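You operate a simulated robot arm through the tools that you are given. There is no shell and no other tool.

The job below is to be done with a simulated robot arm. You get a single attempt, and the scene is never put back.

JOB
The blue magnet is rattling in the vacuum: open the drum and get it out.
Fine: it stays unplugged; free both latches, stand the motor head on the table, then lay the magnet on the table, clear of the drum. Set down upright: blue magnet.
Where things are to end (x, y in the base frame): motor head within 6 cm of [64, 24]; blue magnet within 10 cm of [6, 66].

The check looks at the end state, three seconds after you hand in, the way a careful person would. Anything else that was tipped, shoved, dropped, spilled or broken makes it a failure.

ROBOT AND FRAMES
A 7-joint arm with a two-finger parallel gripper, fixed in place. Base frame: the origin is at the foot of the arm, x ahead of it, y to its left, z up. Lengths are in cm, angles in degrees, forces in N, time in s.
With the tool pointing down near the work surface it reaches from about 10 to 62 cm from the base axis. Its first joint turns from -115.0 to 115.0 degrees. Payload 3.91 kg.
Tool frame: the origin (TCP) lies between the finger pads and is the grasp point; the fingertips stand 3 cm ahead of it; z points along the fingers, y is the line along which they close. Largest opening 11 cm; finger width 2, thickness 1; the body of the gripper, 4.8 by 11.2 cm, starts 5.5 cm behind the TCP.
Orientation is that of the tool frame in the base frame, as [roll, pitch, yaw] about the fixed x, y, z axes, in that order (R = Rz(yaw) Ry(pitch) Rx(roll)). With the fingers straight down and closing along the base's y, the tool's x points along the base's -x, its y along +y and its z along -z.

CONTROLS
- The arm moves only by the tool apply_moves. Its argument "moves" is a list that holds one entry, the list of rows, each a list of 6 numbers: the shift along the base's x, y, z in cm, then the turn, a rotation vector about the base's x, y, z in degrees. In form: [[[x, y, z, wx, wy, wz], ...]]. A call has 1 to 20 rows; each row shifts and turns the commanded pose from where the row before left it. "gripper" is the gripper command, from -1 (fully open) to 1 (shut), values between in proportion, set as the call begins (left out, the last holds). A row lasts 0.2 s, in which the tool goes at most 5 cm and 8.6 degrees; a call with a longer step from one row to the next is refused whole, and so is a gripper value outside its range. Where a pose cannot be reached the arm comes as near as it can. A force on the tool above 40 N (or 10 N above the force at the start of the call, whichever is more), or a blocked arm, ends the call early, and 0.2 s more pass. Each finger travels about 10.8 cm/s and halts on what it meets, pressing with about 31 N; the grip force reading is that of the motor and also rises with nothing between the fingers. The clock runs only during rows and for 0.2 s after the last one: add rows that do not move to give the fingers time. The reply holds the time, the measured pose of the TCP, the force on the tool along the base axes, the opening and the grip force, in the units named above and with some noise, with the torque about the TCP (base axes, N m) and any sound that the robot's microphone picked up.
- Cameras (640 x 400 px; columns grow to the right, rows downward): "scene" is fixed at [39.9, 64.93, 167.25]; the picture's right is [-0.81, 0.58, 0.00], its down [0.50, 0.70, -0.52] and it looks along [-0.30, -0.42, -0.86] (base axes); focal length 235 px, centre (320, 200). "wrist" rides on the gripper at [7.2, 1.7, -10.3] in the tool frame; the picture's right is [-0.23, 0.97, 0.00], its down [-0.76, -0.18, -0.62] and it looks along [-0.61, -0.14, 0.78] (tool axes); focal length 222 px, centre (320, 200). There is no depth. A picture from a camera that has moved, and an enlarged one, comes with that camera's place and axes in the base frame and with its lens.
- capture(camera): a new picture of that camera. No time passes.
- raise_lower(by): slides the trunk up (or, below 0, down) by that many cm; the arm rides with it, the base frame stays. It gives what a move gives, with no picture.
- enlarge(camera, box): a new picture of the part [left, top, right, bottom] of that camera's present view, enlarged. No time passes.
- finish_job(): hands the job in; it is judged then, once.

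Nothing tells you positions but the pictures and the camera data. Unless the task says otherwise, let go and move clear before handing in.

The tools are called after "Call:" as a command line: name --argument value ..., lists and objects as JSON in quotes. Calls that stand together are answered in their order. apply_moves: Moves the arm, as the interface text tells. Its arguments: {"type":"object","properties":{"moves":{"type":"array"},"gripper":{"type":"number"}},"required":["moves"]} The other tools are called the same way: raise_lower (by) slides the trunk up or down; capture (camera) takes a picture; enlarge (camera, box) takes an enlarged picture of a part of a camera's view; finish_job () hands the job in.

At the start:

```text
clock: 0.0
tool_pos: [14.17, 34.44, 134.45]
tcp_rot: [-179.9, 0.0, -180.0]
force: [-0.7, 0.4, 0.5]
wrist_torque: [-0.02, 0.01, -0.03]
finger_gap: 11.0
finger_force: 0.0
trunk travel left (down, up): [-92.5, 6.5]
```

scene: 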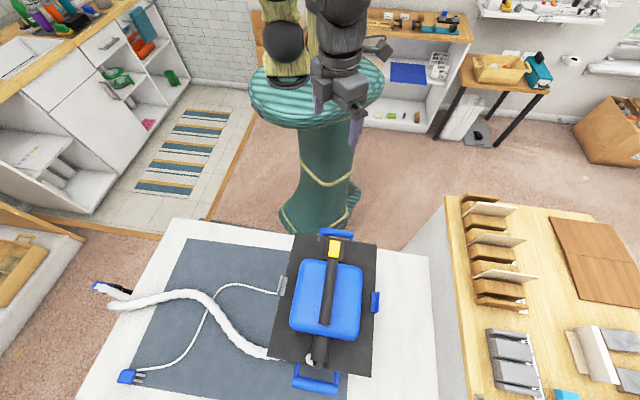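
wrist: 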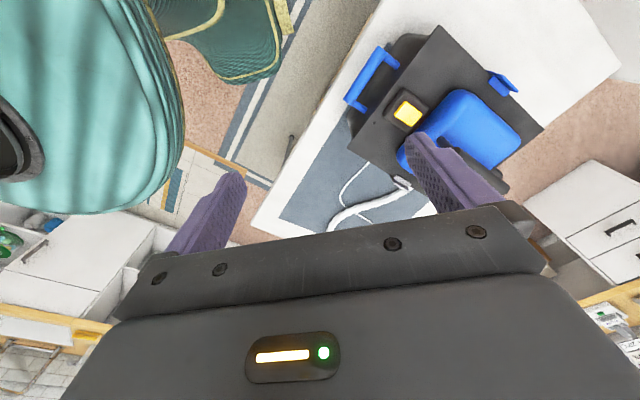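

I see the vacuum (blue motor head with a black handle on a dark drum lid) standing on a white table in front of the arm, with hose and cord to one side. I'll look closer at it before moving.

Call:
enlarge --camera "scene" --box '[240, 210, 440, 400]'

Call:
enlarge --camera "scene" --box '[70, 210, 270, 400]'

Call:
enlarge --camera "wrist" --box '[260, 0, 640, 238]'

```text
2.11 times, centred on (340, 305) of scene
camera zoom: at [39.9, 64.93, 167.25], right [-0.81, 0.58, 0.0], down [0.5, 0.7, -0.52], along [-0.3, -0.42, -0.86], focal length 495 px, centre (278, -21)
```

zoom: 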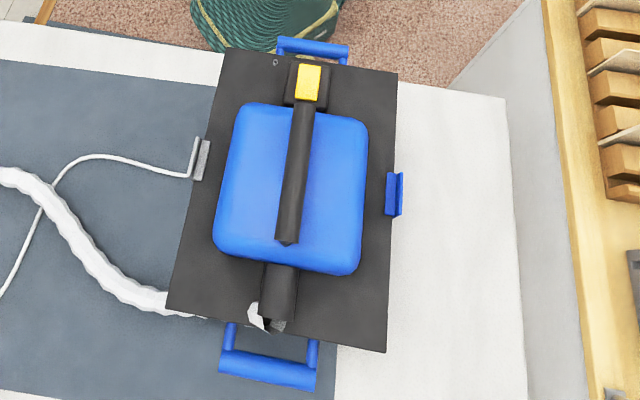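

```text
2.11 times, centred on (170, 305) of scene
camera zoom: at [39.9, 64.93, 167.25], right [-0.81, 0.58, 0.0], down [0.5, 0.7, -0.52], along [-0.3, -0.42, -0.86], focal length 495 px, centre (636, -21)
```

zoom: 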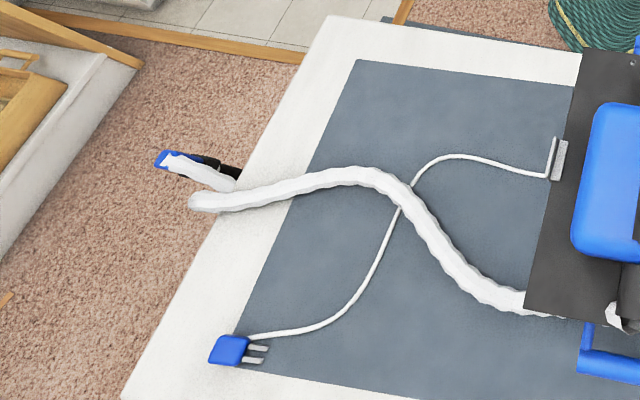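

```text
1.68 times, centred on (450, 119) of wrist
camera zoom: at [6.95, 36.08, 144.78], right [0.23, 0.97, 0.0], down [0.76, -0.18, 0.62], along [0.61, -0.14, -0.78], focal length 373 px, centre (102, 336)
```

zoom: 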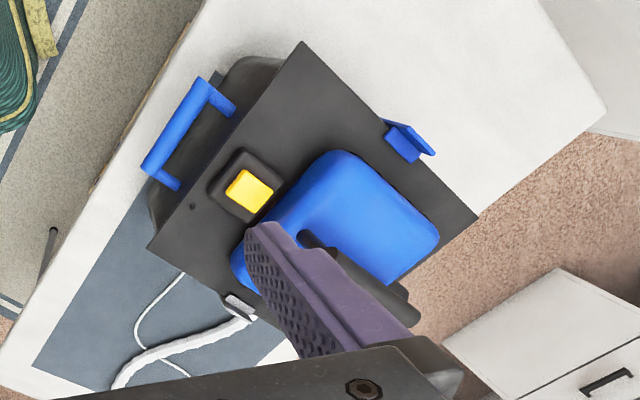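

The vacuum lid seems to sit at about z≈100, centered near (32, 57), turned 45°, long axis along (1,1). I'll turn the wrist so its camera faces the vacuum, and look.

Call:
apply_moves --moves '[[[0, 0, 0, 0, 0, 8.3], [0, 0, 0, 0, 0, 8.3], [0, 0, 0, 0, 0, 8.3], [0, 0, 0, 0, 0, 8.3], [0, 0, 0, 0, 0, 8.3], [0, 0, 0, 0, 0, 8.3], [0, 0, 0, 0, 0, 8.2]]]'

Call:
capture --camera "wrist"

Call:
capture --camera "scene"

```text
clock: 1.6
tool_pos: [14.08, 34.42, 134.28]
tcp_rot: [180.0, 0.1, -121.9]
force: [0.8, 0.1, -0.8]
wrist_torque: [0.01, 0.02, -0.03]
finger_gap: 11.0
finger_force: 0.1
trunk travel left (down, up): [-92.5, 6.5]
```

```text
taken
camera wrist: at [8.91, 29.1, 144.79], right [-0.71, 0.71, 0.0], down [0.55, 0.55, 0.62], along [0.44, 0.44, -0.78], focal length 222 px, centre (320, 200)
```

wrist: 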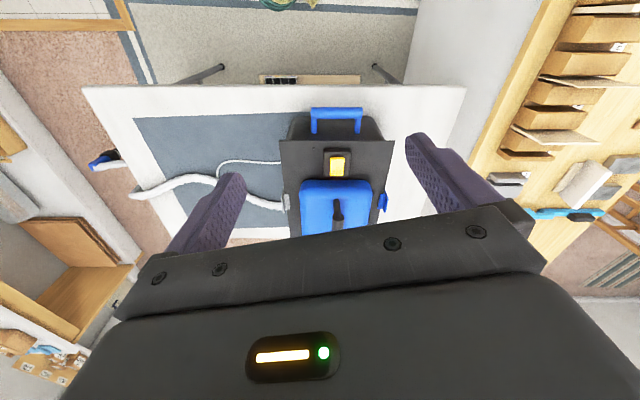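

```text
taken
```

scene: 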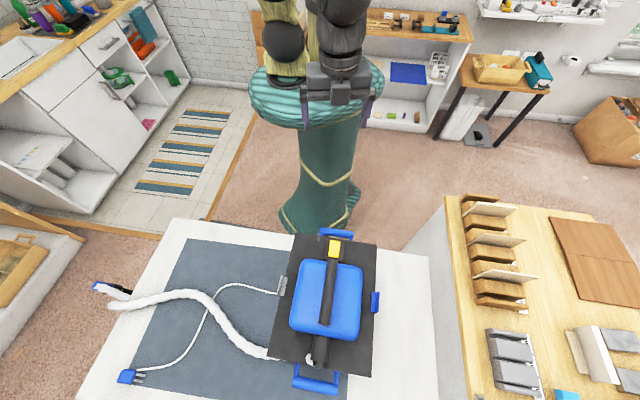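

The table top comes out at z≈80 and the lid at z≈100. I'll lower the trunk for a closer, flatter look at latches and handles.

Call:
raise_lower --by -22

Call:
capture --camera "wrist"

Call:
enlarge --camera "wrist" --box '[220, 60, 440, 240]'

```text
clock: 3.9
tool_pos: [14.12, 34.34, 112.45]
tcp_rot: [-179.9, 0.0, -122.0]
force: [0.1, -0.4, -0.1]
wrist_torque: [-0.01, 0.0, 0.03]
finger_gap: 11.0
finger_force: 0.1
trunk travel left (down, up): [-70.5, 28.5]
```

```text
taken
camera wrist: at [8.9, 29.11, 122.79], right [-0.71, 0.71, 0.0], down [0.55, 0.55, 0.62], along [0.44, 0.44, -0.78], focal length 222 px, centre (320, 200)
```

wrist: 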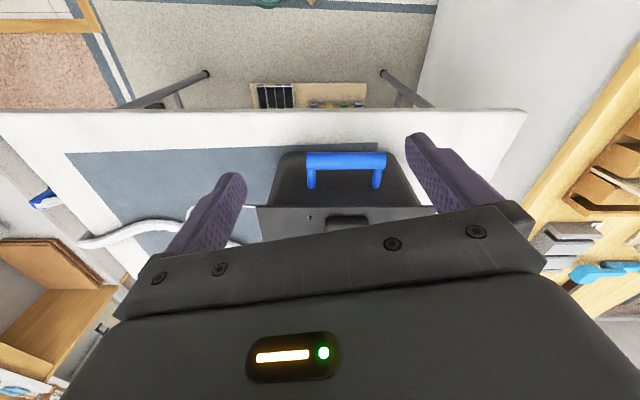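

```text
2.22 times, centred on (330, 150) of wrist
camera zoom: at [8.9, 29.11, 122.79], right [-0.71, 0.71, 0.0], down [0.55, 0.55, 0.62], along [0.44, 0.44, -0.78], focal length 494 px, centre (298, 311)
```

zoom: 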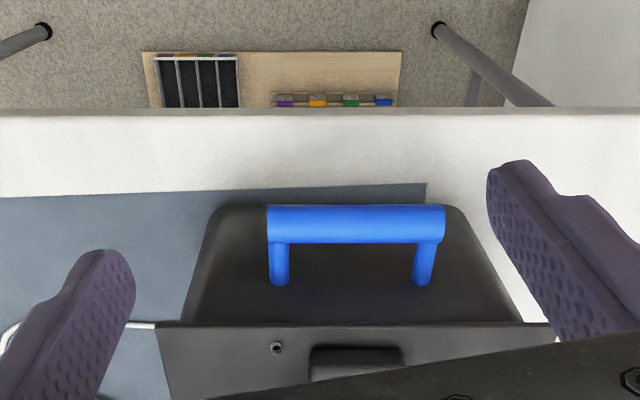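

The blue U-bars are on the drum's end walls (likely fixed carry handles). I'll zoom on the side latches.

Call:
enlarge --camera "scene" --box '[355, 280, 395, 320]'

Call:
enlarge --camera "scene" --box '[262, 265, 302, 305]'

Call:
enlarge --camera "scene" --box '[280, 225, 390, 395]'

```text
10.00 times, centred on (375, 300) of scene
camera zoom: at [39.9, 64.93, 167.25], right [-0.81, 0.58, 0.0], down [0.5, 0.7, -0.52], along [-0.3, -0.42, -0.86], focal length 2350 px, centre (-230, -800)
```

zoom: 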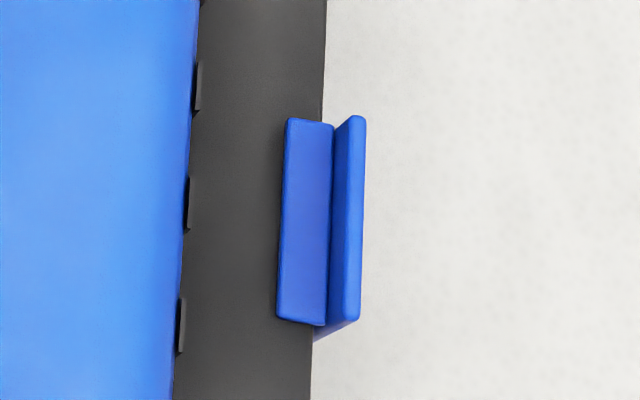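

```text
10.00 times, centred on (282, 285) of scene
camera zoom: at [39.9, 64.93, 167.25], right [-0.81, 0.58, 0.0], down [0.5, 0.7, -0.52], along [-0.3, -0.42, -0.86], focal length 2350 px, centre (700, -650)
```

zoom: 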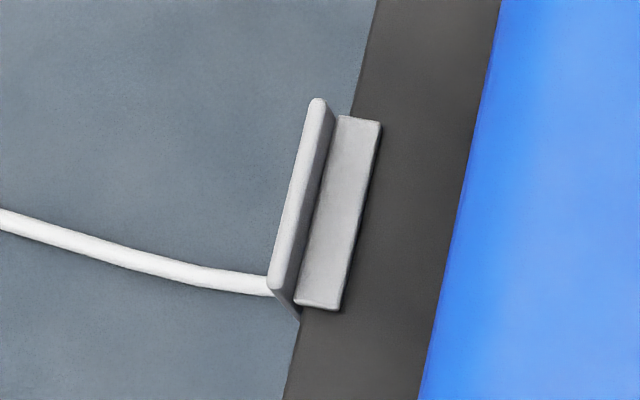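

```text
2.35 times, centred on (335, 310) of scene
camera zoom: at [39.9, 64.93, 167.25], right [-0.81, 0.58, 0.0], down [0.5, 0.7, -0.52], along [-0.3, -0.42, -0.86], focal length 553 px, centre (285, -59)
```

zoom: 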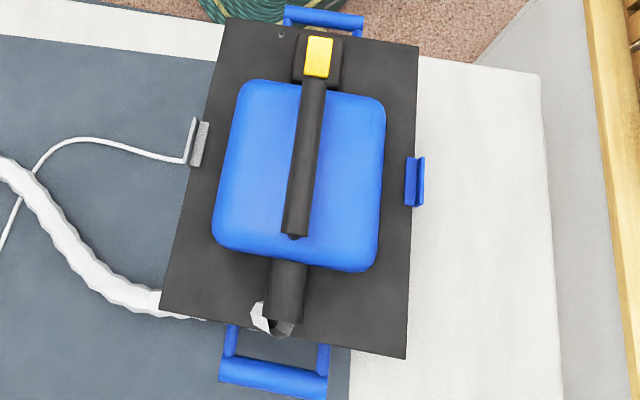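

Call:
enlarge --camera "scene" --box '[280, 330, 350, 400]'

Call:
enlarge --camera "scene" --box '[235, 320, 305, 380]'

Call:
enlarge --camera "scene" --box '[300, 225, 370, 295]'

```text
5.71 times, centred on (315, 365) of scene
camera zoom: at [39.9, 64.93, 167.25], right [-0.81, 0.58, 0.0], down [0.5, 0.7, -0.52], along [-0.3, -0.42, -0.86], focal length 1343 px, centre (349, -743)
```

zoom: 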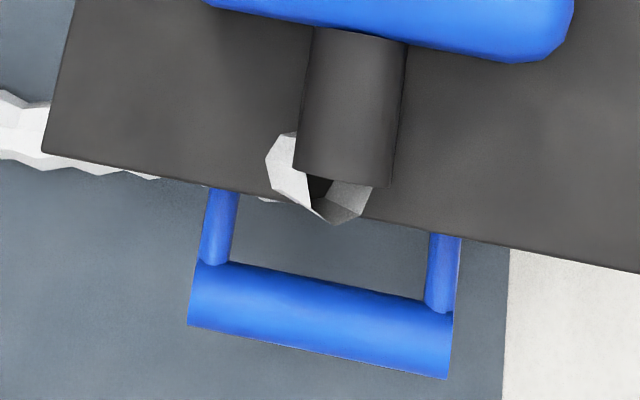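

```text
6.67 times, centred on (270, 350) of scene
camera zoom: at [39.9, 64.93, 167.25], right [-0.81, 0.58, 0.0], down [0.5, 0.7, -0.52], along [-0.3, -0.42, -0.86], focal length 1567 px, centre (653, -800)
```

zoom: 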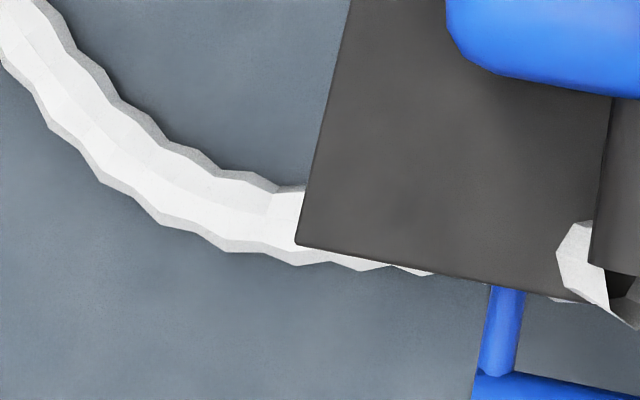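

```text
5.71 times, centred on (335, 260) of scene
camera zoom: at [39.9, 64.93, 167.25], right [-0.81, 0.58, 0.0], down [0.5, 0.7, -0.52], along [-0.3, -0.42, -0.86], focal length 1343 px, centre (234, -143)
```

zoom: 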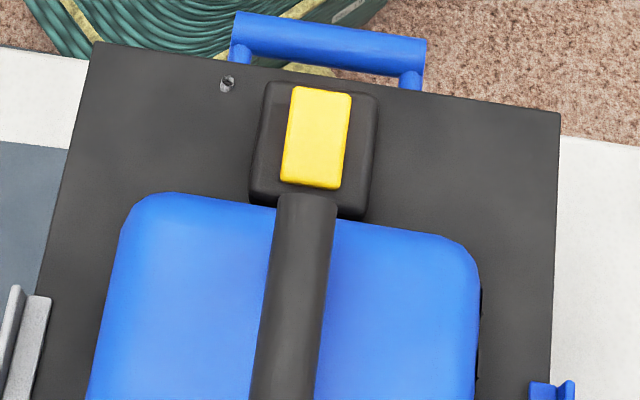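

The hose joins the lid's pipe at the far end; latches hold the lid on both long sides. I'll move the camera round to the left (grey latch) side for a side view.

Call:
apply_moves --moves '[[[3.25, -1.75, 0.5, 0, 0, 8.1], [3.25, -1.75, 0.5, 0, 0, 8.1], [3.25, -1.75, 0.5, 0, 0, 8.1], [3.25, -1.75, 0.5, 0, 0, 8.1], [3.25, -1.75, 0, 0, 0, 8.1], [3.25, -1.75, 0, 0, 0, 8.1], [3.25, -1.75, 0, 0, 0, 8.1], [3.25, -1.75, 0, 0, 0, 8.1], [0, 0, 0, 7.52, 2.74, 0], [0, 0, 0, 7.52, 2.74, 0], [0, 0, 0, 7.52, 2.74, 0], [0, 0, 0, 7.52, 2.74, 0]]]'

Call:
capture --camera "wrist"

Call:
capture --camera "scene"

```text
clock: 6.5
tool_pos: [40.24, 20.32, 114.4]
tcp_rot: [-172.1, 31.4, -54.9]
force: [-0.3, -0.7, 0.4]
wrist_torque: [0.01, 0.01, 0.02]
finger_gap: 11.01
finger_force: 0.0
trunk travel left (down, up): [-70.5, 28.5]
```

```text
taken
camera wrist: at [44.23, 9.16, 119.21], right [-0.94, -0.34, 0.0], down [-0.11, 0.31, 0.94], along [-0.32, 0.89, -0.33], focal length 222 px, centre (320, 200)
```

wrist: 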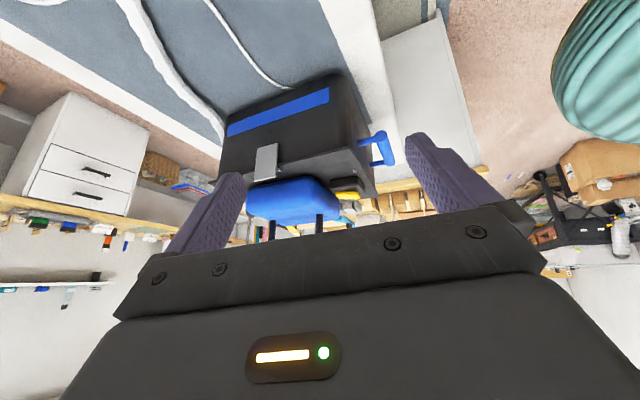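

```text
taken
```

scene: 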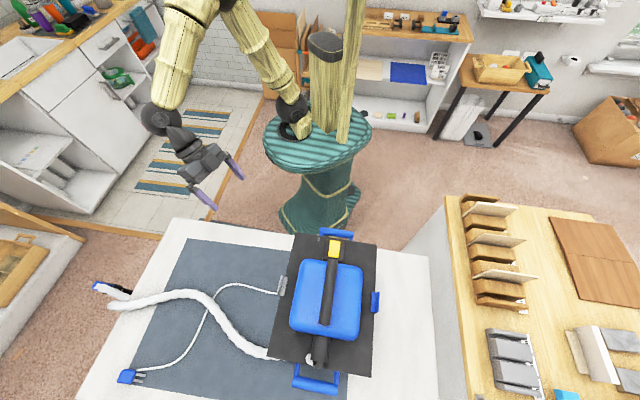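

Call:
enlarge --camera "wrist" --box '[200, 60, 410, 250]'

Call:
enlarge --camera "wrist" --box '[235, 120, 305, 190]'

```text
2.11 times, centred on (305, 155) of wrist
camera zoom: at [44.23, 9.16, 119.21], right [-0.94, -0.34, 0.0], down [-0.11, 0.31, 0.94], along [-0.32, 0.89, -0.33], focal length 468 px, centre (352, 295)
```

zoom: 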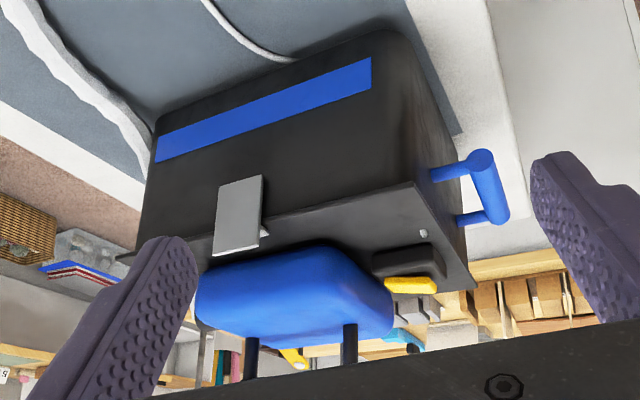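

```text
5.71 times, centred on (270, 155) of wrist
camera zoom: at [44.23, 9.16, 119.21], right [-0.94, -0.34, 0.0], down [-0.11, 0.31, 0.94], along [-0.32, 0.89, -0.33], focal length 1269 px, centre (606, 457)
```

zoom: 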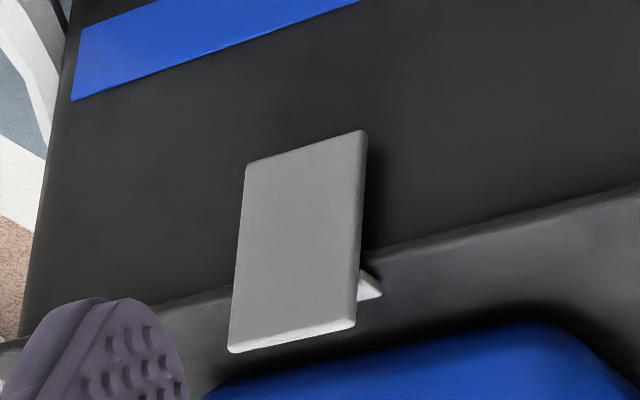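

The grey latch plate spans z≈95.5–102.4, about 4.8 wide, centered near (41, 47), with a lip over the lid. I'll view it edge-on from the near end to see how it hinges.

Call:
apply_moves --moves '[[[-2.2, 1.02, -1.0, 0, 0, -8.1], [-2.2, 1.02, -1.0, 0, 0, -8.1], [-2.2, 1.02, -1.0, 0, 0, -8.1], [-2.2, 1.02, -1.0, 0, 0, -8.1], [-2.2, 1.02, -1.0, 0, 0, -8.1], [-2.2, 1.02, -1.0, 0, 0, -8.1], [-2.2, 1.02, -1.0, 0, 0, -8.1], [-2.2, 1.02, -1.0, 0, 0, -8.1], [0, 0, -0.7, 5.6, -5.6, 0]]]'

Call:
capture --camera "wrist"

Call:
enlarge --camera "wrist" --box '[220, 80, 430, 220]'

```text
clock: 8.5
tool_pos: [25.44, 32.03, 108.49]
tcp_rot: [-169.6, 37.6, -118.6]
force: [0.7, 0.7, -0.4]
wrist_torque: [0.02, 0.05, 0.01]
finger_gap: 11.01
finger_force: 0.1
out of reach, approached as far as the arm can: row 6, 7, 8, 9
trunk travel left (down, up): [-70.5, 28.5]
```

```text
taken
camera wrist: at [16.75, 23.47, 111.97], right [-0.7, 0.71, 0.0], down [0.16, 0.16, 0.98], along [0.69, 0.69, -0.22], focal length 222 px, centre (320, 200)
```

wrist: 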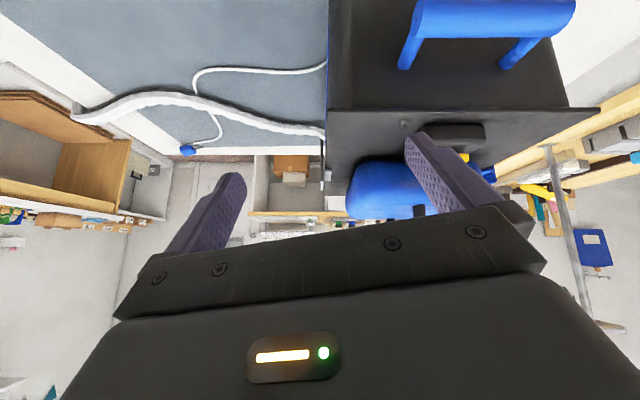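

```text
2.86 times, centred on (325, 150) of wrist
camera zoom: at [16.75, 23.47, 111.97], right [-0.7, 0.71, 0.0], down [0.16, 0.16, 0.98], along [0.69, 0.69, -0.22], focal length 635 px, centre (306, 343)
```

zoom: 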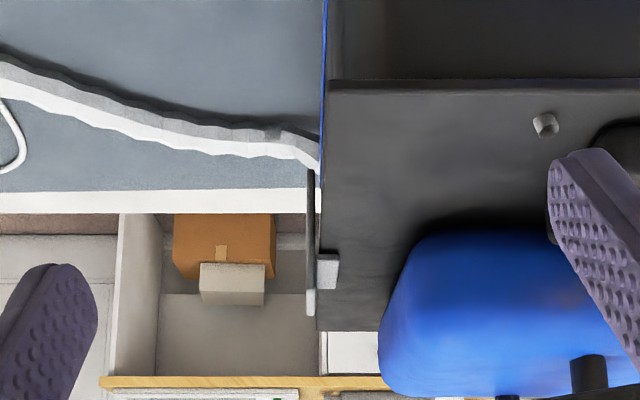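

Call:
enlarge --camera "wrist" --box '[305, 125, 355, 190]'

Call:
enlarge --camera "wrist" --box '[330, 0, 600, 230]'

```text
6.15 times, centred on (330, 158) of wrist
camera zoom: at [16.75, 23.47, 111.97], right [-0.7, 0.71, 0.0], down [0.16, 0.16, 0.98], along [0.69, 0.69, -0.22], focal length 1367 px, centre (258, 462)
```

zoom: 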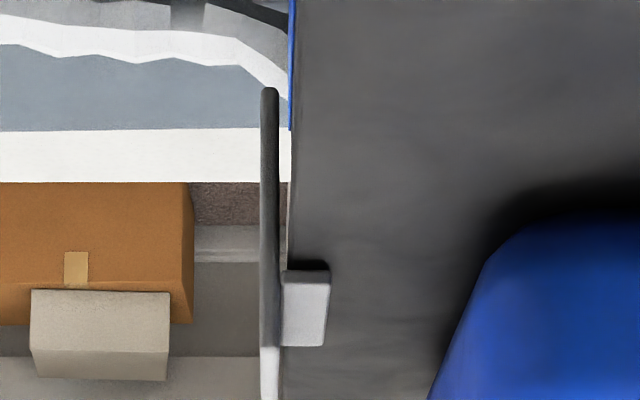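

```text
1.74 times, centred on (465, 115) of wrist
camera zoom: at [16.75, 23.47, 111.97], right [-0.7, 0.71, 0.0], down [0.16, 0.16, 0.98], along [0.69, 0.69, -0.22], focal length 386 px, centre (68, 348)
```

zoom: 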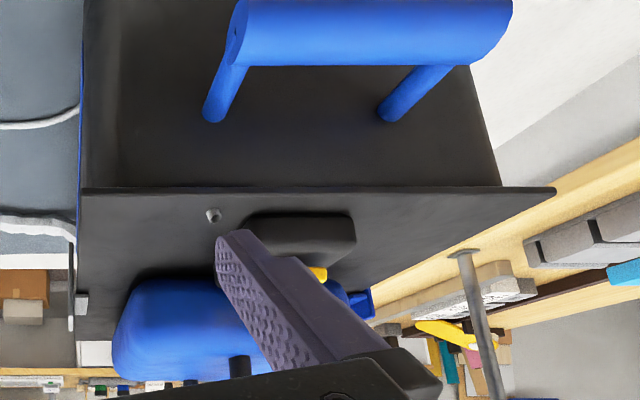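

The latch plate is vertical with a lip over the lid and a tab above; pushing its top outward should lift the lip. The handle bar is at z≈109 above the dome, from about (27,52) to (37,63). I'll rise, reorient, and close the fingers to use as a pusher.

Call:
apply_moves --moves '[[[0, 0, 4, -5.5, 5.5, 0], [0, 0, 4, -5.5, 5.5, 0], [0, 0, 4, -5.5, 5.5, 0], [0, 0, 2, -5.5, 5.5, 0], [0, 0, 0, -5.5, 5.5, 0], [0, 0, 0, 0, 0, 8.5], [0, 0, 0, 0, 0, 8.5], [0, 0, 0, 0, 0, 8.5], [0, 0, 0, 0, 0, 8.5], [0, 0, 0, 0, 0, 8.5], [0, 0, 0, 0, 0, 8.5], [0, 0, 0, 0, 0, 8.5], [0, 0, 0, 0, 0, 8.5], [0, 0, 0, 0, 0, 8.5]]]' --gripper 1

Call:
capture --camera "wrist"

Call:
capture --camera "scene"

```text
clock: 11.5
tool_pos: [3.51, 21.35, 112.89]
tcp_rot: [-166.4, 3.2, -64.3]
force: [0.6, -0.1, 1.1]
wrist_torque: [-0.03, 0.01, 0.02]
finger_gap: 0.01
finger_force: 31.0
out of reach, approached as far as the arm can: row 1, 2, 3, 4, 5, 6, 7, 8, 9, 10, 11, 12, 13, 14
trunk travel left (down, up): [-70.5, 28.5]
```

```text
taken
camera wrist: at [3.31, 12.64, 122.06], right [-0.96, -0.19, -0.22], down [-0.29, 0.66, 0.69], along [0.01, 0.72, -0.69], focal length 222 px, centre (320, 200)
```

wrist: 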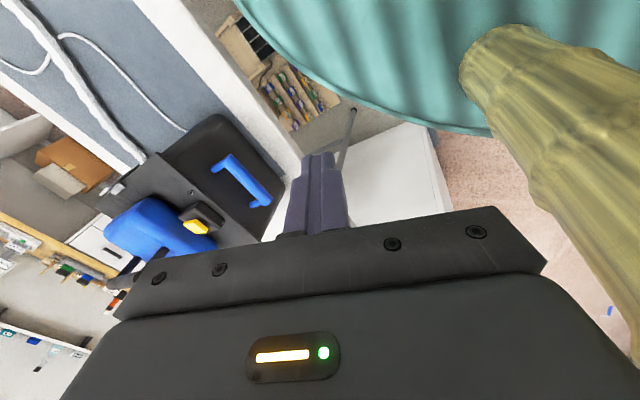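

```text
taken
```

scene: 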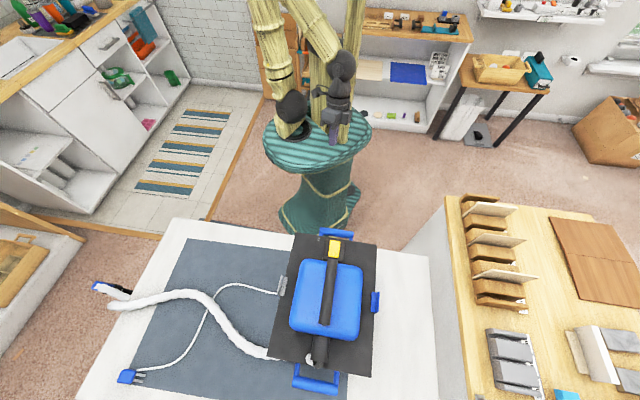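

The arm strayed near its own limits at that retracted pose. I'll check how it holds with a small outward move.

Call:
apply_moves --moves '[[[2, 0.5, 0, 0, 0, 0], [2, 0.5, 0, 0, 0, 0], [2, 0.5, 0, 0, 0, 0]]]'

```text
clock: 12.3
tool_pos: [3.54, 22.25, 112.31]
tcp_rot: [-165.2, 3.4, -62.3]
force: [0.7, -0.9, -0.1]
wrist_torque: [0.01, -0.03, 0.0]
finger_gap: 0.0
finger_force: 30.7
out of reach, approached as far as the arm can: row 1, 2, 3
trunk travel left (down, up): [-70.5, 28.5]
```

Call:
apply_moves --moves '[[[2.8, -2.5, -1.4, 0, 0, -3], [2.8, -2.5, -1.4, 0, 0, -3], [2.8, -2.5, -1.4, 0, 0, -3], [2.8, -2.5, -1.4, 0, 0, 0], [0, 0, 0, 0, 0, 0], [0, 0, 0, 0, 0, 0], [0, 0, 0, 0, 0, 0]]]'

Call:
capture --camera "scene"

```text
clock: 13.9
tool_pos: [7.29, 20.75, 113.58]
tcp_rot: [-164.9, 2.2, -68.6]
force: [-0.4, 0.2, -0.2]
wrist_torque: [-0.01, -0.02, -0.01]
finger_gap: 0.0
finger_force: 30.8
out of reach, approached as far as the arm can: row 1, 2, 3, 4
trunk travel left (down, up): [-70.5, 28.5]
```

```text
taken
```

scene: 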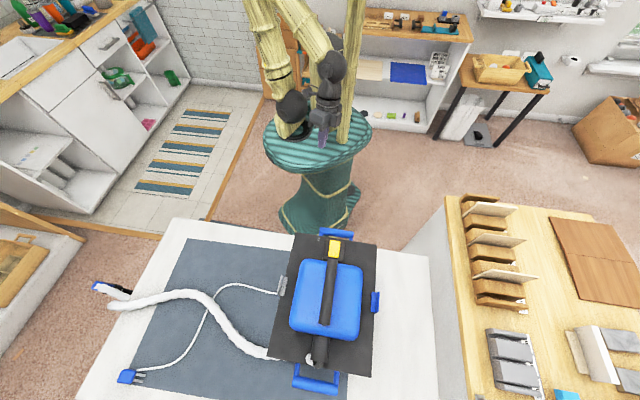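

Call:
apply_moves --moves '[[[1.5, 3, 0, 0, 0, 0], [1.5, 3, 0, 0, 0, 0], [1.5, 3, 0, 0, 0, 0]]]'

Call:
apply_moves --moves '[[[0, 0, 0, 0, 0, -8], [0, 0, 0, 0, 0, -8], [0, 0, 0, 0, 0, -8]]]'

```text
clock: 14.7
tool_pos: [7.16, 23.88, 111.81]
tcp_rot: [-165.1, 2.3, -68.5]
force: [-0.7, 0.1, -0.4]
wrist_torque: [0.0, -0.04, 0.01]
finger_gap: 0.0
finger_force: 30.8
out of reach, approached as far as the arm can: row 1, 2, 3
trunk travel left (down, up): [-70.5, 28.5]
```

```text
clock: 15.5
tool_pos: [7.13, 23.92, 111.82]
tcp_rot: [-165.6, 2.3, -92.4]
force: [-0.1, -0.5, 0.4]
wrist_torque: [0.03, -0.01, 0.0]
finger_gap: 0.0
finger_force: 31.1
trunk travel left (down, up): [-70.5, 28.5]
```

Call:
apply_moves --moves '[[[0, 0, 0, 0, 0, -8], [0, 0, 0, 0, 0, -8], [0, 0, 0, 0, 0, -8], [1, 3, 0, 0, 0, 0], [1, 3, 0, 0, 0, 0]]]'

Call:
apply_moves --moves '[[[0, 0, -2, 0, 0, 0], [0, 0, -2, 0, 0, 0]]]'

```text
clock: 16.7
tool_pos: [9.24, 29.88, 111.76]
tcp_rot: [-165.4, 2.2, -116.4]
force: [-0.2, 0.6, 0.1]
wrist_torque: [-0.01, -0.02, 0.03]
finger_gap: 0.01
finger_force: 31.1
trunk travel left (down, up): [-70.5, 28.5]
```

```text
clock: 17.3
tool_pos: [9.19, 29.97, 107.8]
tcp_rot: [-165.4, 2.2, -116.2]
force: [-0.1, 0.2, 0.3]
wrist_torque: [-0.02, -0.02, 0.01]
finger_gap: 0.0
finger_force: 31.0
trunk travel left (down, up): [-70.5, 28.5]
```

Motion works again; that posture had hit a wrist limit. I'll straighten the tool and turn it the other way (yaw 135), which keeps the wrist nearer its middle.

Call:
apply_moves --moves '[[[0.7, 1, 1, 2.25, 7, 0], [0.7, 1, 1, 2.25, 7, 0], [0.7, 1, 1, 0, 0, -8.38], [0.7, 1, 1, 0, 0, -8.38], [0, 0, 0, 0, 0, -8.38], [0, 0, 0, 0, 0, -8.38], [0, 0, 0, 0, 0, -8.38], [0, 0, 0, 0, 0, -8.38], [0, 0, 0, 0, 0, -8.38], [0, 0, 0, 0, 0, -8.38], [0, 0, 0, 0, 0, -8.38], [0, 0, 0, 0, 0, -8.38], [0, 0, 0, 0, 0, -8.38], [0, 0, 0, 0, 0, -8.38], [0, 0, 0, 0, 0, -8.38]]]'

Call:
capture --camera "wrist"

Call:
capture --camera "scene"

```text
clock: 20.5
tool_pos: [11.81, 33.63, 111.11]
tcp_rot: [-179.9, -0.1, 134.2]
force: [0.4, 0.4, -0.8]
wrist_torque: [0.01, 0.0, 0.03]
finger_gap: 0.0
finger_force: 30.9
out of reach, approached as far as the arm can: row 2
trunk travel left (down, up): [-70.5, 28.5]
```

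```text
taken
camera wrist: at [7.91, 39.95, 121.49], right [0.86, 0.52, 0.0], down [0.41, -0.67, 0.62], along [0.32, -0.53, -0.78], focal length 222 px, centre (320, 200)
```

wrist: 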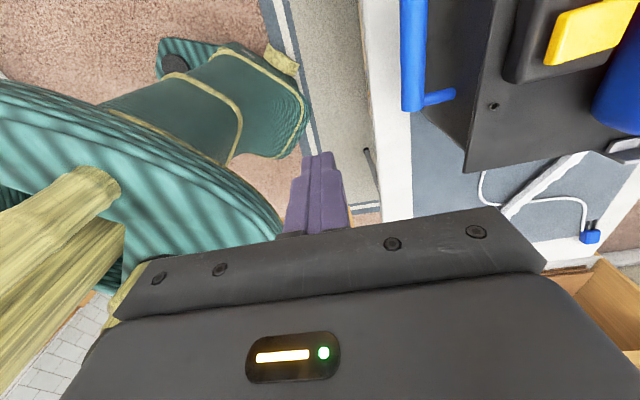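

```text
taken
```

scene: 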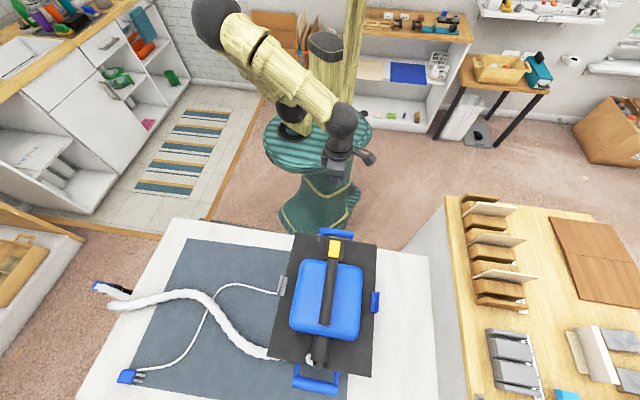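

Good posture now. I'll tilt the tool slightly outward and travel parallel to the drum side to above the slot between dome and grey latch tab.

Call:
apply_moves --moves '[[[3.8, 0.72, 0, 4.7, -4.7, 0], [3.8, 0.72, 0, 4.7, -4.7, 0], [3.8, 0.72, 0, 4.7, -4.7, 0], [3.8, 0.72, 0, 0, 0, 0], [2.46, 2.64, 0, 0, 0, 0], [2.46, 2.64, 0, 0, 0, 0], [2.46, 2.64, 0, 0, 0, 0], [2.46, 2.64, 0, 0, 0, 0]]]'

Call:
capture --camera "wrist"

Call:
capture --camera "scene"

```text
clock: 22.3
tool_pos: [36.92, 47.08, 111.27]
tcp_rot: [160.2, -0.1, 134.5]
force: [0.0, -0.3, 0.7]
wrist_torque: [0.0, -0.01, -0.03]
finger_gap: 0.0
finger_force: 31.3
trunk travel left (down, up): [-70.5, 28.5]
```

```text
taken
camera wrist: at [30.63, 50.89, 121.62], right [0.81, 0.48, 0.33], down [0.26, -0.81, 0.52], along [0.52, -0.34, -0.79], focal length 222 px, centre (320, 200)
```

wrist: 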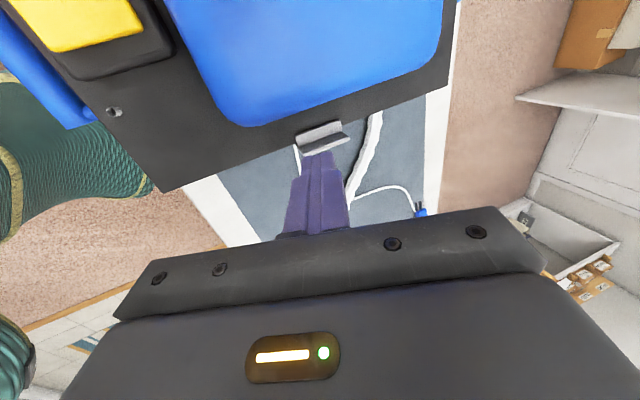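

```text
taken
```

scene: 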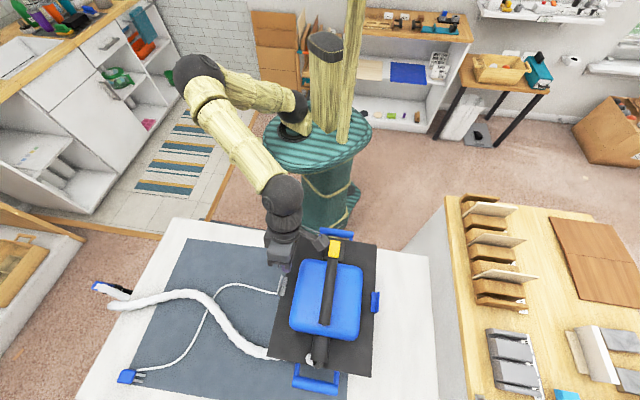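

Call:
enlarge --camera "wrist" --box '[260, 80, 400, 240]'

Call:
enlarge --camera "scene" --box '[250, 240, 320, 310]'

```text
2.50 times, centred on (330, 160) of wrist
camera zoom: at [30.63, 50.89, 121.62], right [0.81, 0.48, 0.33], down [0.26, -0.81, 0.52], along [0.52, -0.34, -0.79], focal length 555 px, centre (295, 300)
```

zoom: 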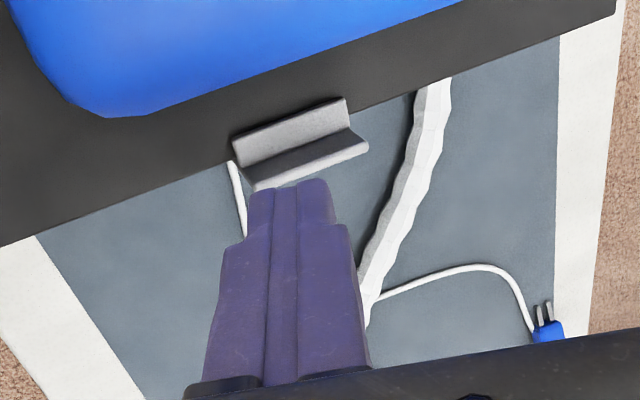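

```text
5.71 times, centred on (285, 275) of scene
camera zoom: at [39.9, 64.93, 167.25], right [-0.81, 0.58, 0.0], down [0.5, 0.7, -0.52], along [-0.3, -0.42, -0.86], focal length 1343 px, centre (520, -229)
```

zoom: 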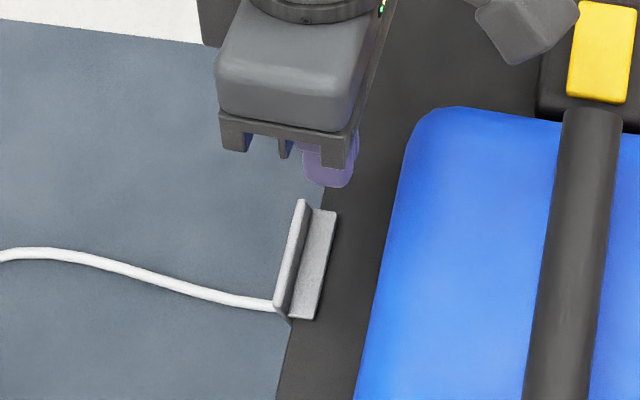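

The geometry is confirmed: lip top z≈100.4, tab top z≈101.9. I'll descend into the slot with the fingertips just above the lip.

Call:
apply_moves --moves '[[[1.7, 1.9, 0, 0, 0, 0], [0, 0, -3, 0, 0, 0], [0, 0, -2.5, 0, 0, 0], [0, 0, -2.0, 0, 0, 0]]]'

Call:
enlarge --camera "wrist" --box '[260, 80, 400, 240]'

Call:
enlarge --camera "scene" --box '[250, 240, 320, 310]'

```text
clock: 23.3
tool_pos: [38.4, 48.79, 103.69]
tcp_rot: [160.3, -0.2, 134.6]
force: [-0.8, -0.5, -0.7]
wrist_torque: [0.03, -0.01, -0.02]
finger_gap: 0.0
finger_force: 30.5
trunk travel left (down, up): [-70.5, 28.5]
```

```text
2.50 times, centred on (330, 160) of wrist
camera zoom: at [32.19, 52.69, 113.91], right [0.81, 0.48, 0.33], down [0.27, -0.81, 0.52], along [0.52, -0.34, -0.79], focal length 555 px, centre (295, 300)
```

zoom: 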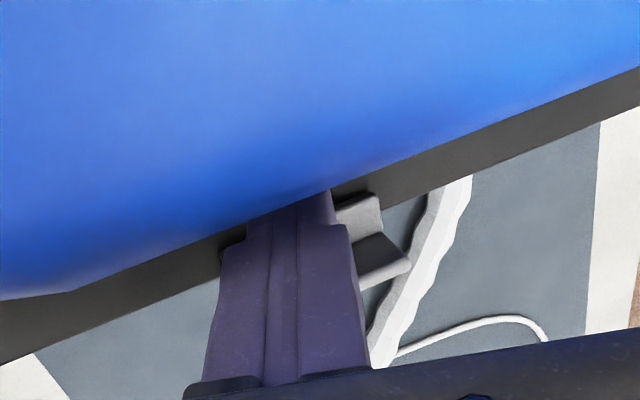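

```text
5.71 times, centred on (285, 275) of scene
camera zoom: at [39.9, 64.93, 167.25], right [-0.81, 0.58, 0.0], down [0.5, 0.7, -0.52], along [-0.3, -0.42, -0.86], focal length 1343 px, centre (520, -229)
```

zoom: 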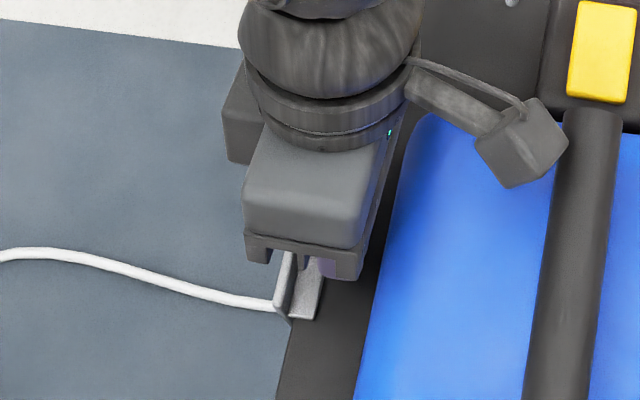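

The fingers are in the slot over the lip, near mid-plate. Now I push outward gently.

Call:
apply_moves --moves '[[[0.4, -0.4, 0, 0, 0, 0], [0.4, -0.4, 0, 0, 0, 0], [0.4, -0.4, 0, 0, 0, 0], [0.4, -0.4, 0, 0, 0, 0], [0.4, -0.4, 0, 0, 0, 0], [0.4, -0.4, 0, 0, 0, 0]]]'

Call:
enlarge --camera "wrist" --box '[260, 80, 400, 240]'

Call:
enlarge --camera "scene" --box '[250, 240, 320, 310]'

```text
clock: 24.7
tool_pos: [40.98, 46.64, 103.62]
tcp_rot: [160.2, 0.0, 134.5]
force: [0.5, 1.0, 0.0]
wrist_torque: [0.0, -0.03, 0.01]
finger_gap: 0.01
finger_force: 30.9
trunk travel left (down, up): [-70.5, 28.5]
```

```text
2.50 times, centred on (330, 160) of wrist
camera zoom: at [34.57, 50.37, 113.97], right [0.81, 0.48, 0.33], down [0.26, -0.81, 0.52], along [0.52, -0.34, -0.79], focal length 555 px, centre (295, 300)
```

zoom: 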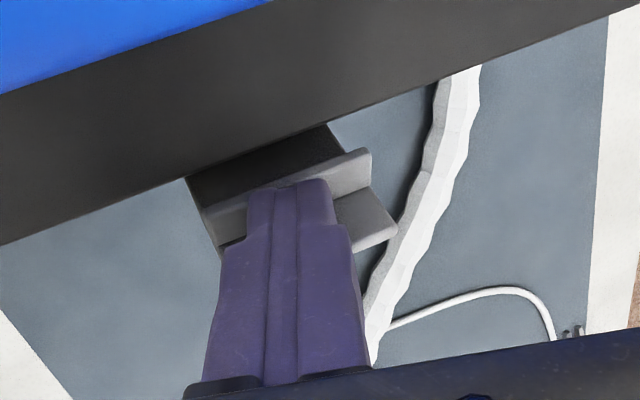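

```text
5.71 times, centred on (285, 275) of scene
camera zoom: at [39.9, 64.93, 167.25], right [-0.81, 0.58, 0.0], down [0.5, 0.7, -0.52], along [-0.3, -0.42, -0.86], focal length 1343 px, centre (520, -229)
```

zoom: 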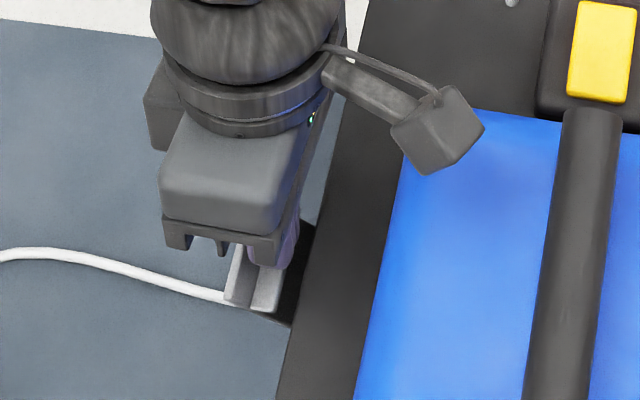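

The latch swings out about its bottom edge. I push further out and down to open it fully.

Call:
apply_moves --moves '[[[0.4, -0.4, -0.2, 0, 0, 0], [0.4, -0.4, -0.3, 0, 0, 0], [0.4, -0.4, -0.4, 0, 0, 0], [0.4, -0.4, -0.5, 0, 0, 0], [0.3, -0.3, -0.5, 0, 0, 0], [0.3, -0.3, -0.5, 0, 0, 0]]]'

Call:
enlarge --camera "wrist" --box '[260, 80, 400, 240]'

Call:
enlarge --camera "scene" --box '[250, 240, 320, 310]'

```text
clock: 26.1
tool_pos: [42.94, 44.21, 101.08]
tcp_rot: [160.3, -0.4, 134.6]
force: [1.2, 0.2, -0.6]
wrist_torque: [0.05, -0.02, 0.0]
finger_gap: 0.0
finger_force: 31.4
trunk travel left (down, up): [-70.5, 28.5]
```

```text
2.50 times, centred on (330, 160) of wrist
camera zoom: at [36.59, 48.04, 111.48], right [0.81, 0.48, 0.33], down [0.27, -0.81, 0.52], along [0.52, -0.34, -0.79], focal length 555 px, centre (295, 300)
```

zoom: 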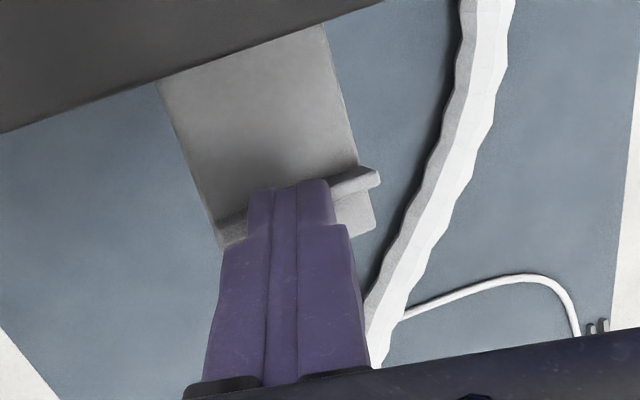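

```text
5.71 times, centred on (285, 275) of scene
camera zoom: at [39.9, 64.93, 167.25], right [-0.81, 0.58, 0.0], down [0.5, 0.7, -0.52], along [-0.3, -0.42, -0.86], focal length 1343 px, centre (520, -229)
```

zoom: 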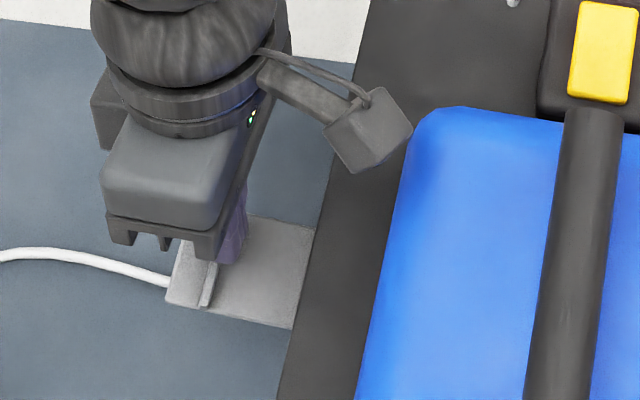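

Call:
apply_moves --moves '[[[0.3, -0.3, -0.5, 0, 0, 0], [0.2, -0.2, -0.6, 0, 0, 0], [0, 0, -0.6, 0, 0, 0], [0, 0, -0.6, 0, 0, 0], [0, 0, -0.6, 0, 0, 0]]]'

Call:
enlarge --camera "wrist" --box '[260, 80, 400, 240]'

```text
clock: 27.3
tool_pos: [43.64, 43.73, 98.78]
tcp_rot: [159.7, -0.2, 134.6]
force: [3.2, -2.1, 32.7]
wrist_torque: [-0.01, -0.17, 0.0]
finger_gap: 0.01
finger_force: 31.3
trunk travel left (down, up): [-70.5, 28.5]
```

```text
2.50 times, centred on (330, 160) of wrist
camera zoom: at [37.12, 47.52, 109.14], right [0.81, 0.48, 0.34], down [0.26, -0.81, 0.52], along [0.52, -0.33, -0.78], focal length 555 px, centre (295, 300)
```

zoom: 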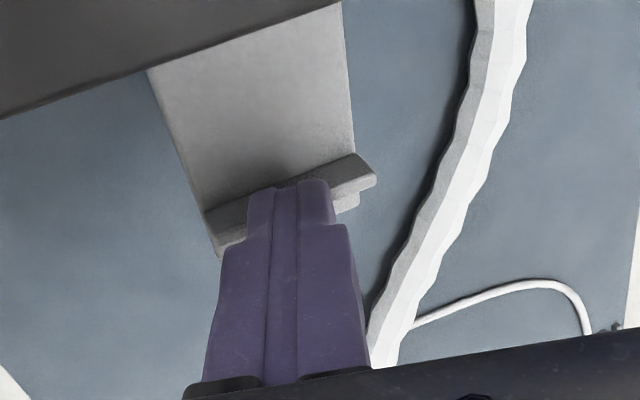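

The latch has reached its stop. I lift away and check it stays open.

Call:
apply_moves --moves '[[[0, 0, 2, 0, 0, 0], [0, 0, 4, 0, 0, 0], [0, 0, 4, 0, 0, 0], [0, 0, 4, 0, 0, 0]]]'

Call:
enlarge --camera "wrist" --box '[260, 80, 400, 240]'

Call:
enlarge --camera "scene" --box '[250, 220, 400, 330]'

```text
clock: 28.3
tool_pos: [43.31, 43.71, 112.56]
tcp_rot: [160.3, -0.1, 134.5]
force: [1.1, 0.4, -0.3]
wrist_torque: [0.0, -0.01, -0.01]
finger_gap: 0.0
finger_force: 31.0
trunk travel left (down, up): [-70.5, 28.5]
```

```text
2.50 times, centred on (330, 160) of wrist
camera zoom: at [36.98, 47.61, 122.79], right [0.81, 0.48, 0.33], down [0.26, -0.81, 0.52], along [0.52, -0.34, -0.79], focal length 555 px, centre (295, 300)
```

zoom: 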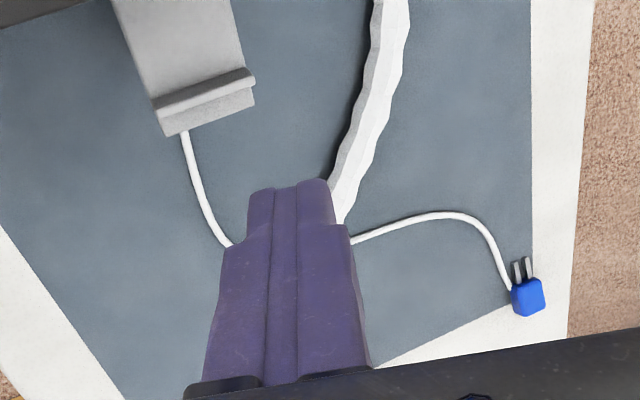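

```text
3.64 times, centred on (325, 275) of scene
camera zoom: at [39.9, 64.93, 167.25], right [-0.81, 0.58, 0.0], down [0.5, 0.7, -0.52], along [-0.3, -0.42, -0.86], focal length 855 px, centre (302, -73)
```

zoom: 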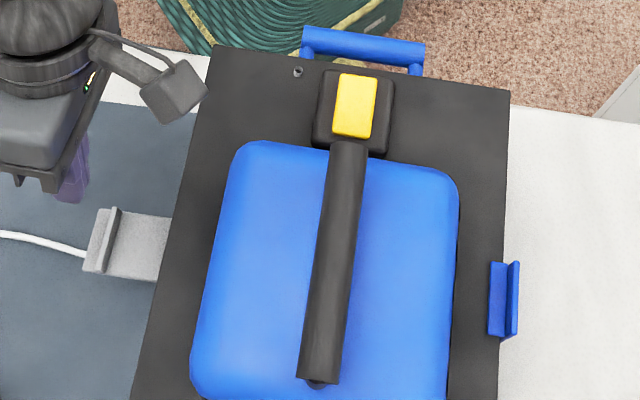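

The grey latch stays open. Next, the blue latch on the far side: I'll back out, cross in front of the drum, and come in parallel to its other side with more tilt for reach.

Call:
apply_moves --moves '[[[-3.3, -3.3, 0, 0, 0, 0], [-3.3, -3.3, 0, 0, 0, 0], [-3.3, -3.3, 0, 0, 0, 0], [-3.3, -3.3, 0, 0, 0, 0], [-3.3, 3.3, 0, 0, 0, 0], [-3.3, 3.3, 0, 0, 0, 0], [-3.3, 3.3, 0, 0, 0, 0], [-3.3, 3.3, 0, 0, 0, 0], [-3.3, 3.3, 0, 0, 0, 0], [-3.3, 3.3, 0, 0, 0, 0], [0, 0, 0, 3.5, -3.5, 0], [0, 0, 0, 3.5, -3.5, 0]]]'

Call:
capture --camera "scene"

Call:
capture --camera "wrist"

```text
clock: 30.9
tool_pos: [10.42, 50.55, 112.42]
tcp_rot: [150.2, -0.2, 134.6]
force: [-0.1, 0.7, 0.4]
wrist_torque: [0.01, 0.01, 0.04]
finger_gap: 0.01
finger_force: 31.4
trunk travel left (down, up): [-70.5, 28.5]
```

```text
taken
```

scene: 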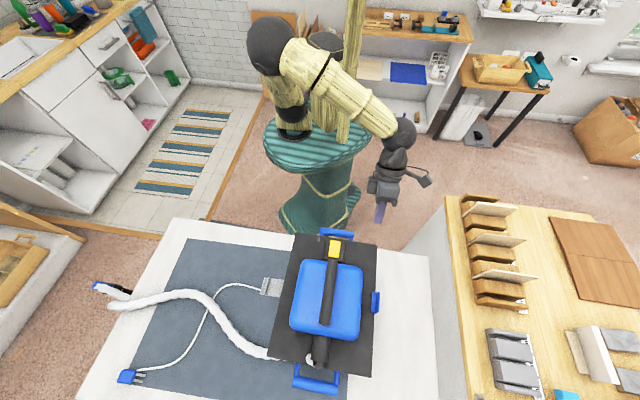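

```text
taken
camera wrist: at [2.78, 53.05, 122.26], right [0.76, 0.43, 0.48], down [0.2, -0.87, 0.45], along [0.61, -0.24, -0.75], focal length 222 px, centre (320, 200)
```

wrist: 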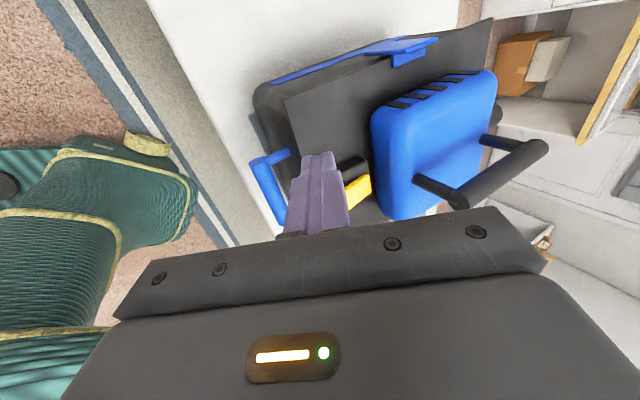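

Call:
apply_moves --moves '[[[2.6, 2.6, -0.2, 0, 0, 0], [2.6, 2.6, -0.3, 0, 0, 0], [2.6, 2.6, -0.3, 0, 0, 0], [2.5, 2.6, -0.5, 0, 0, 0], [2.5, 2.6, -0.5, 0, 0, 0]]]'

Call:
enlarge --camera "scene" --box '[320, 230, 420, 330]'

Call:
capture --camera "wrist"

```text
clock: 32.1
tool_pos: [23.15, 63.46, 110.79]
tcp_rot: [150.3, -0.2, 134.6]
force: [0.4, 0.5, -0.2]
wrist_torque: [-0.01, -0.02, 0.03]
finger_gap: 0.0
finger_force: 30.5
trunk travel left (down, up): [-70.5, 28.5]
```

```text
4.00 times, centred on (370, 280) of scene
camera zoom: at [39.9, 64.93, 167.25], right [-0.81, 0.58, 0.0], down [0.5, 0.7, -0.52], along [-0.3, -0.42, -0.86], focal length 940 px, centre (120, -120)
```

zoom: 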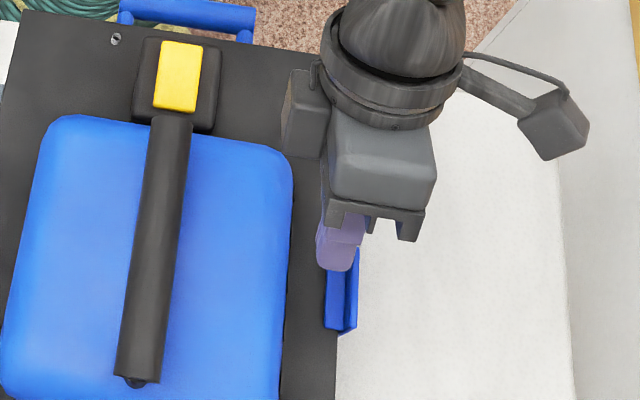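

```text
taken
camera wrist: at [15.61, 66.01, 120.5], right [0.76, 0.43, 0.48], down [0.2, -0.87, 0.45], along [0.61, -0.25, -0.75], focal length 222 px, centre (320, 200)
```

wrist: 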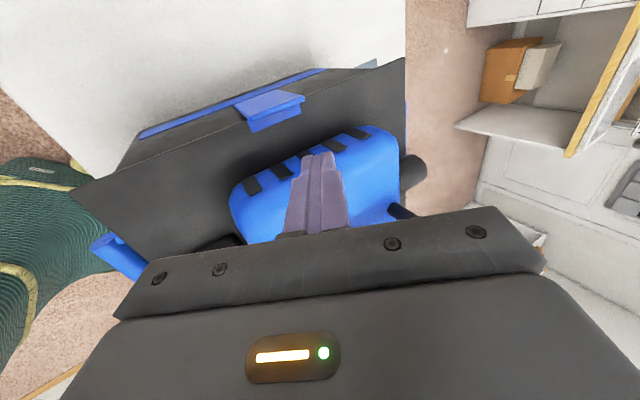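

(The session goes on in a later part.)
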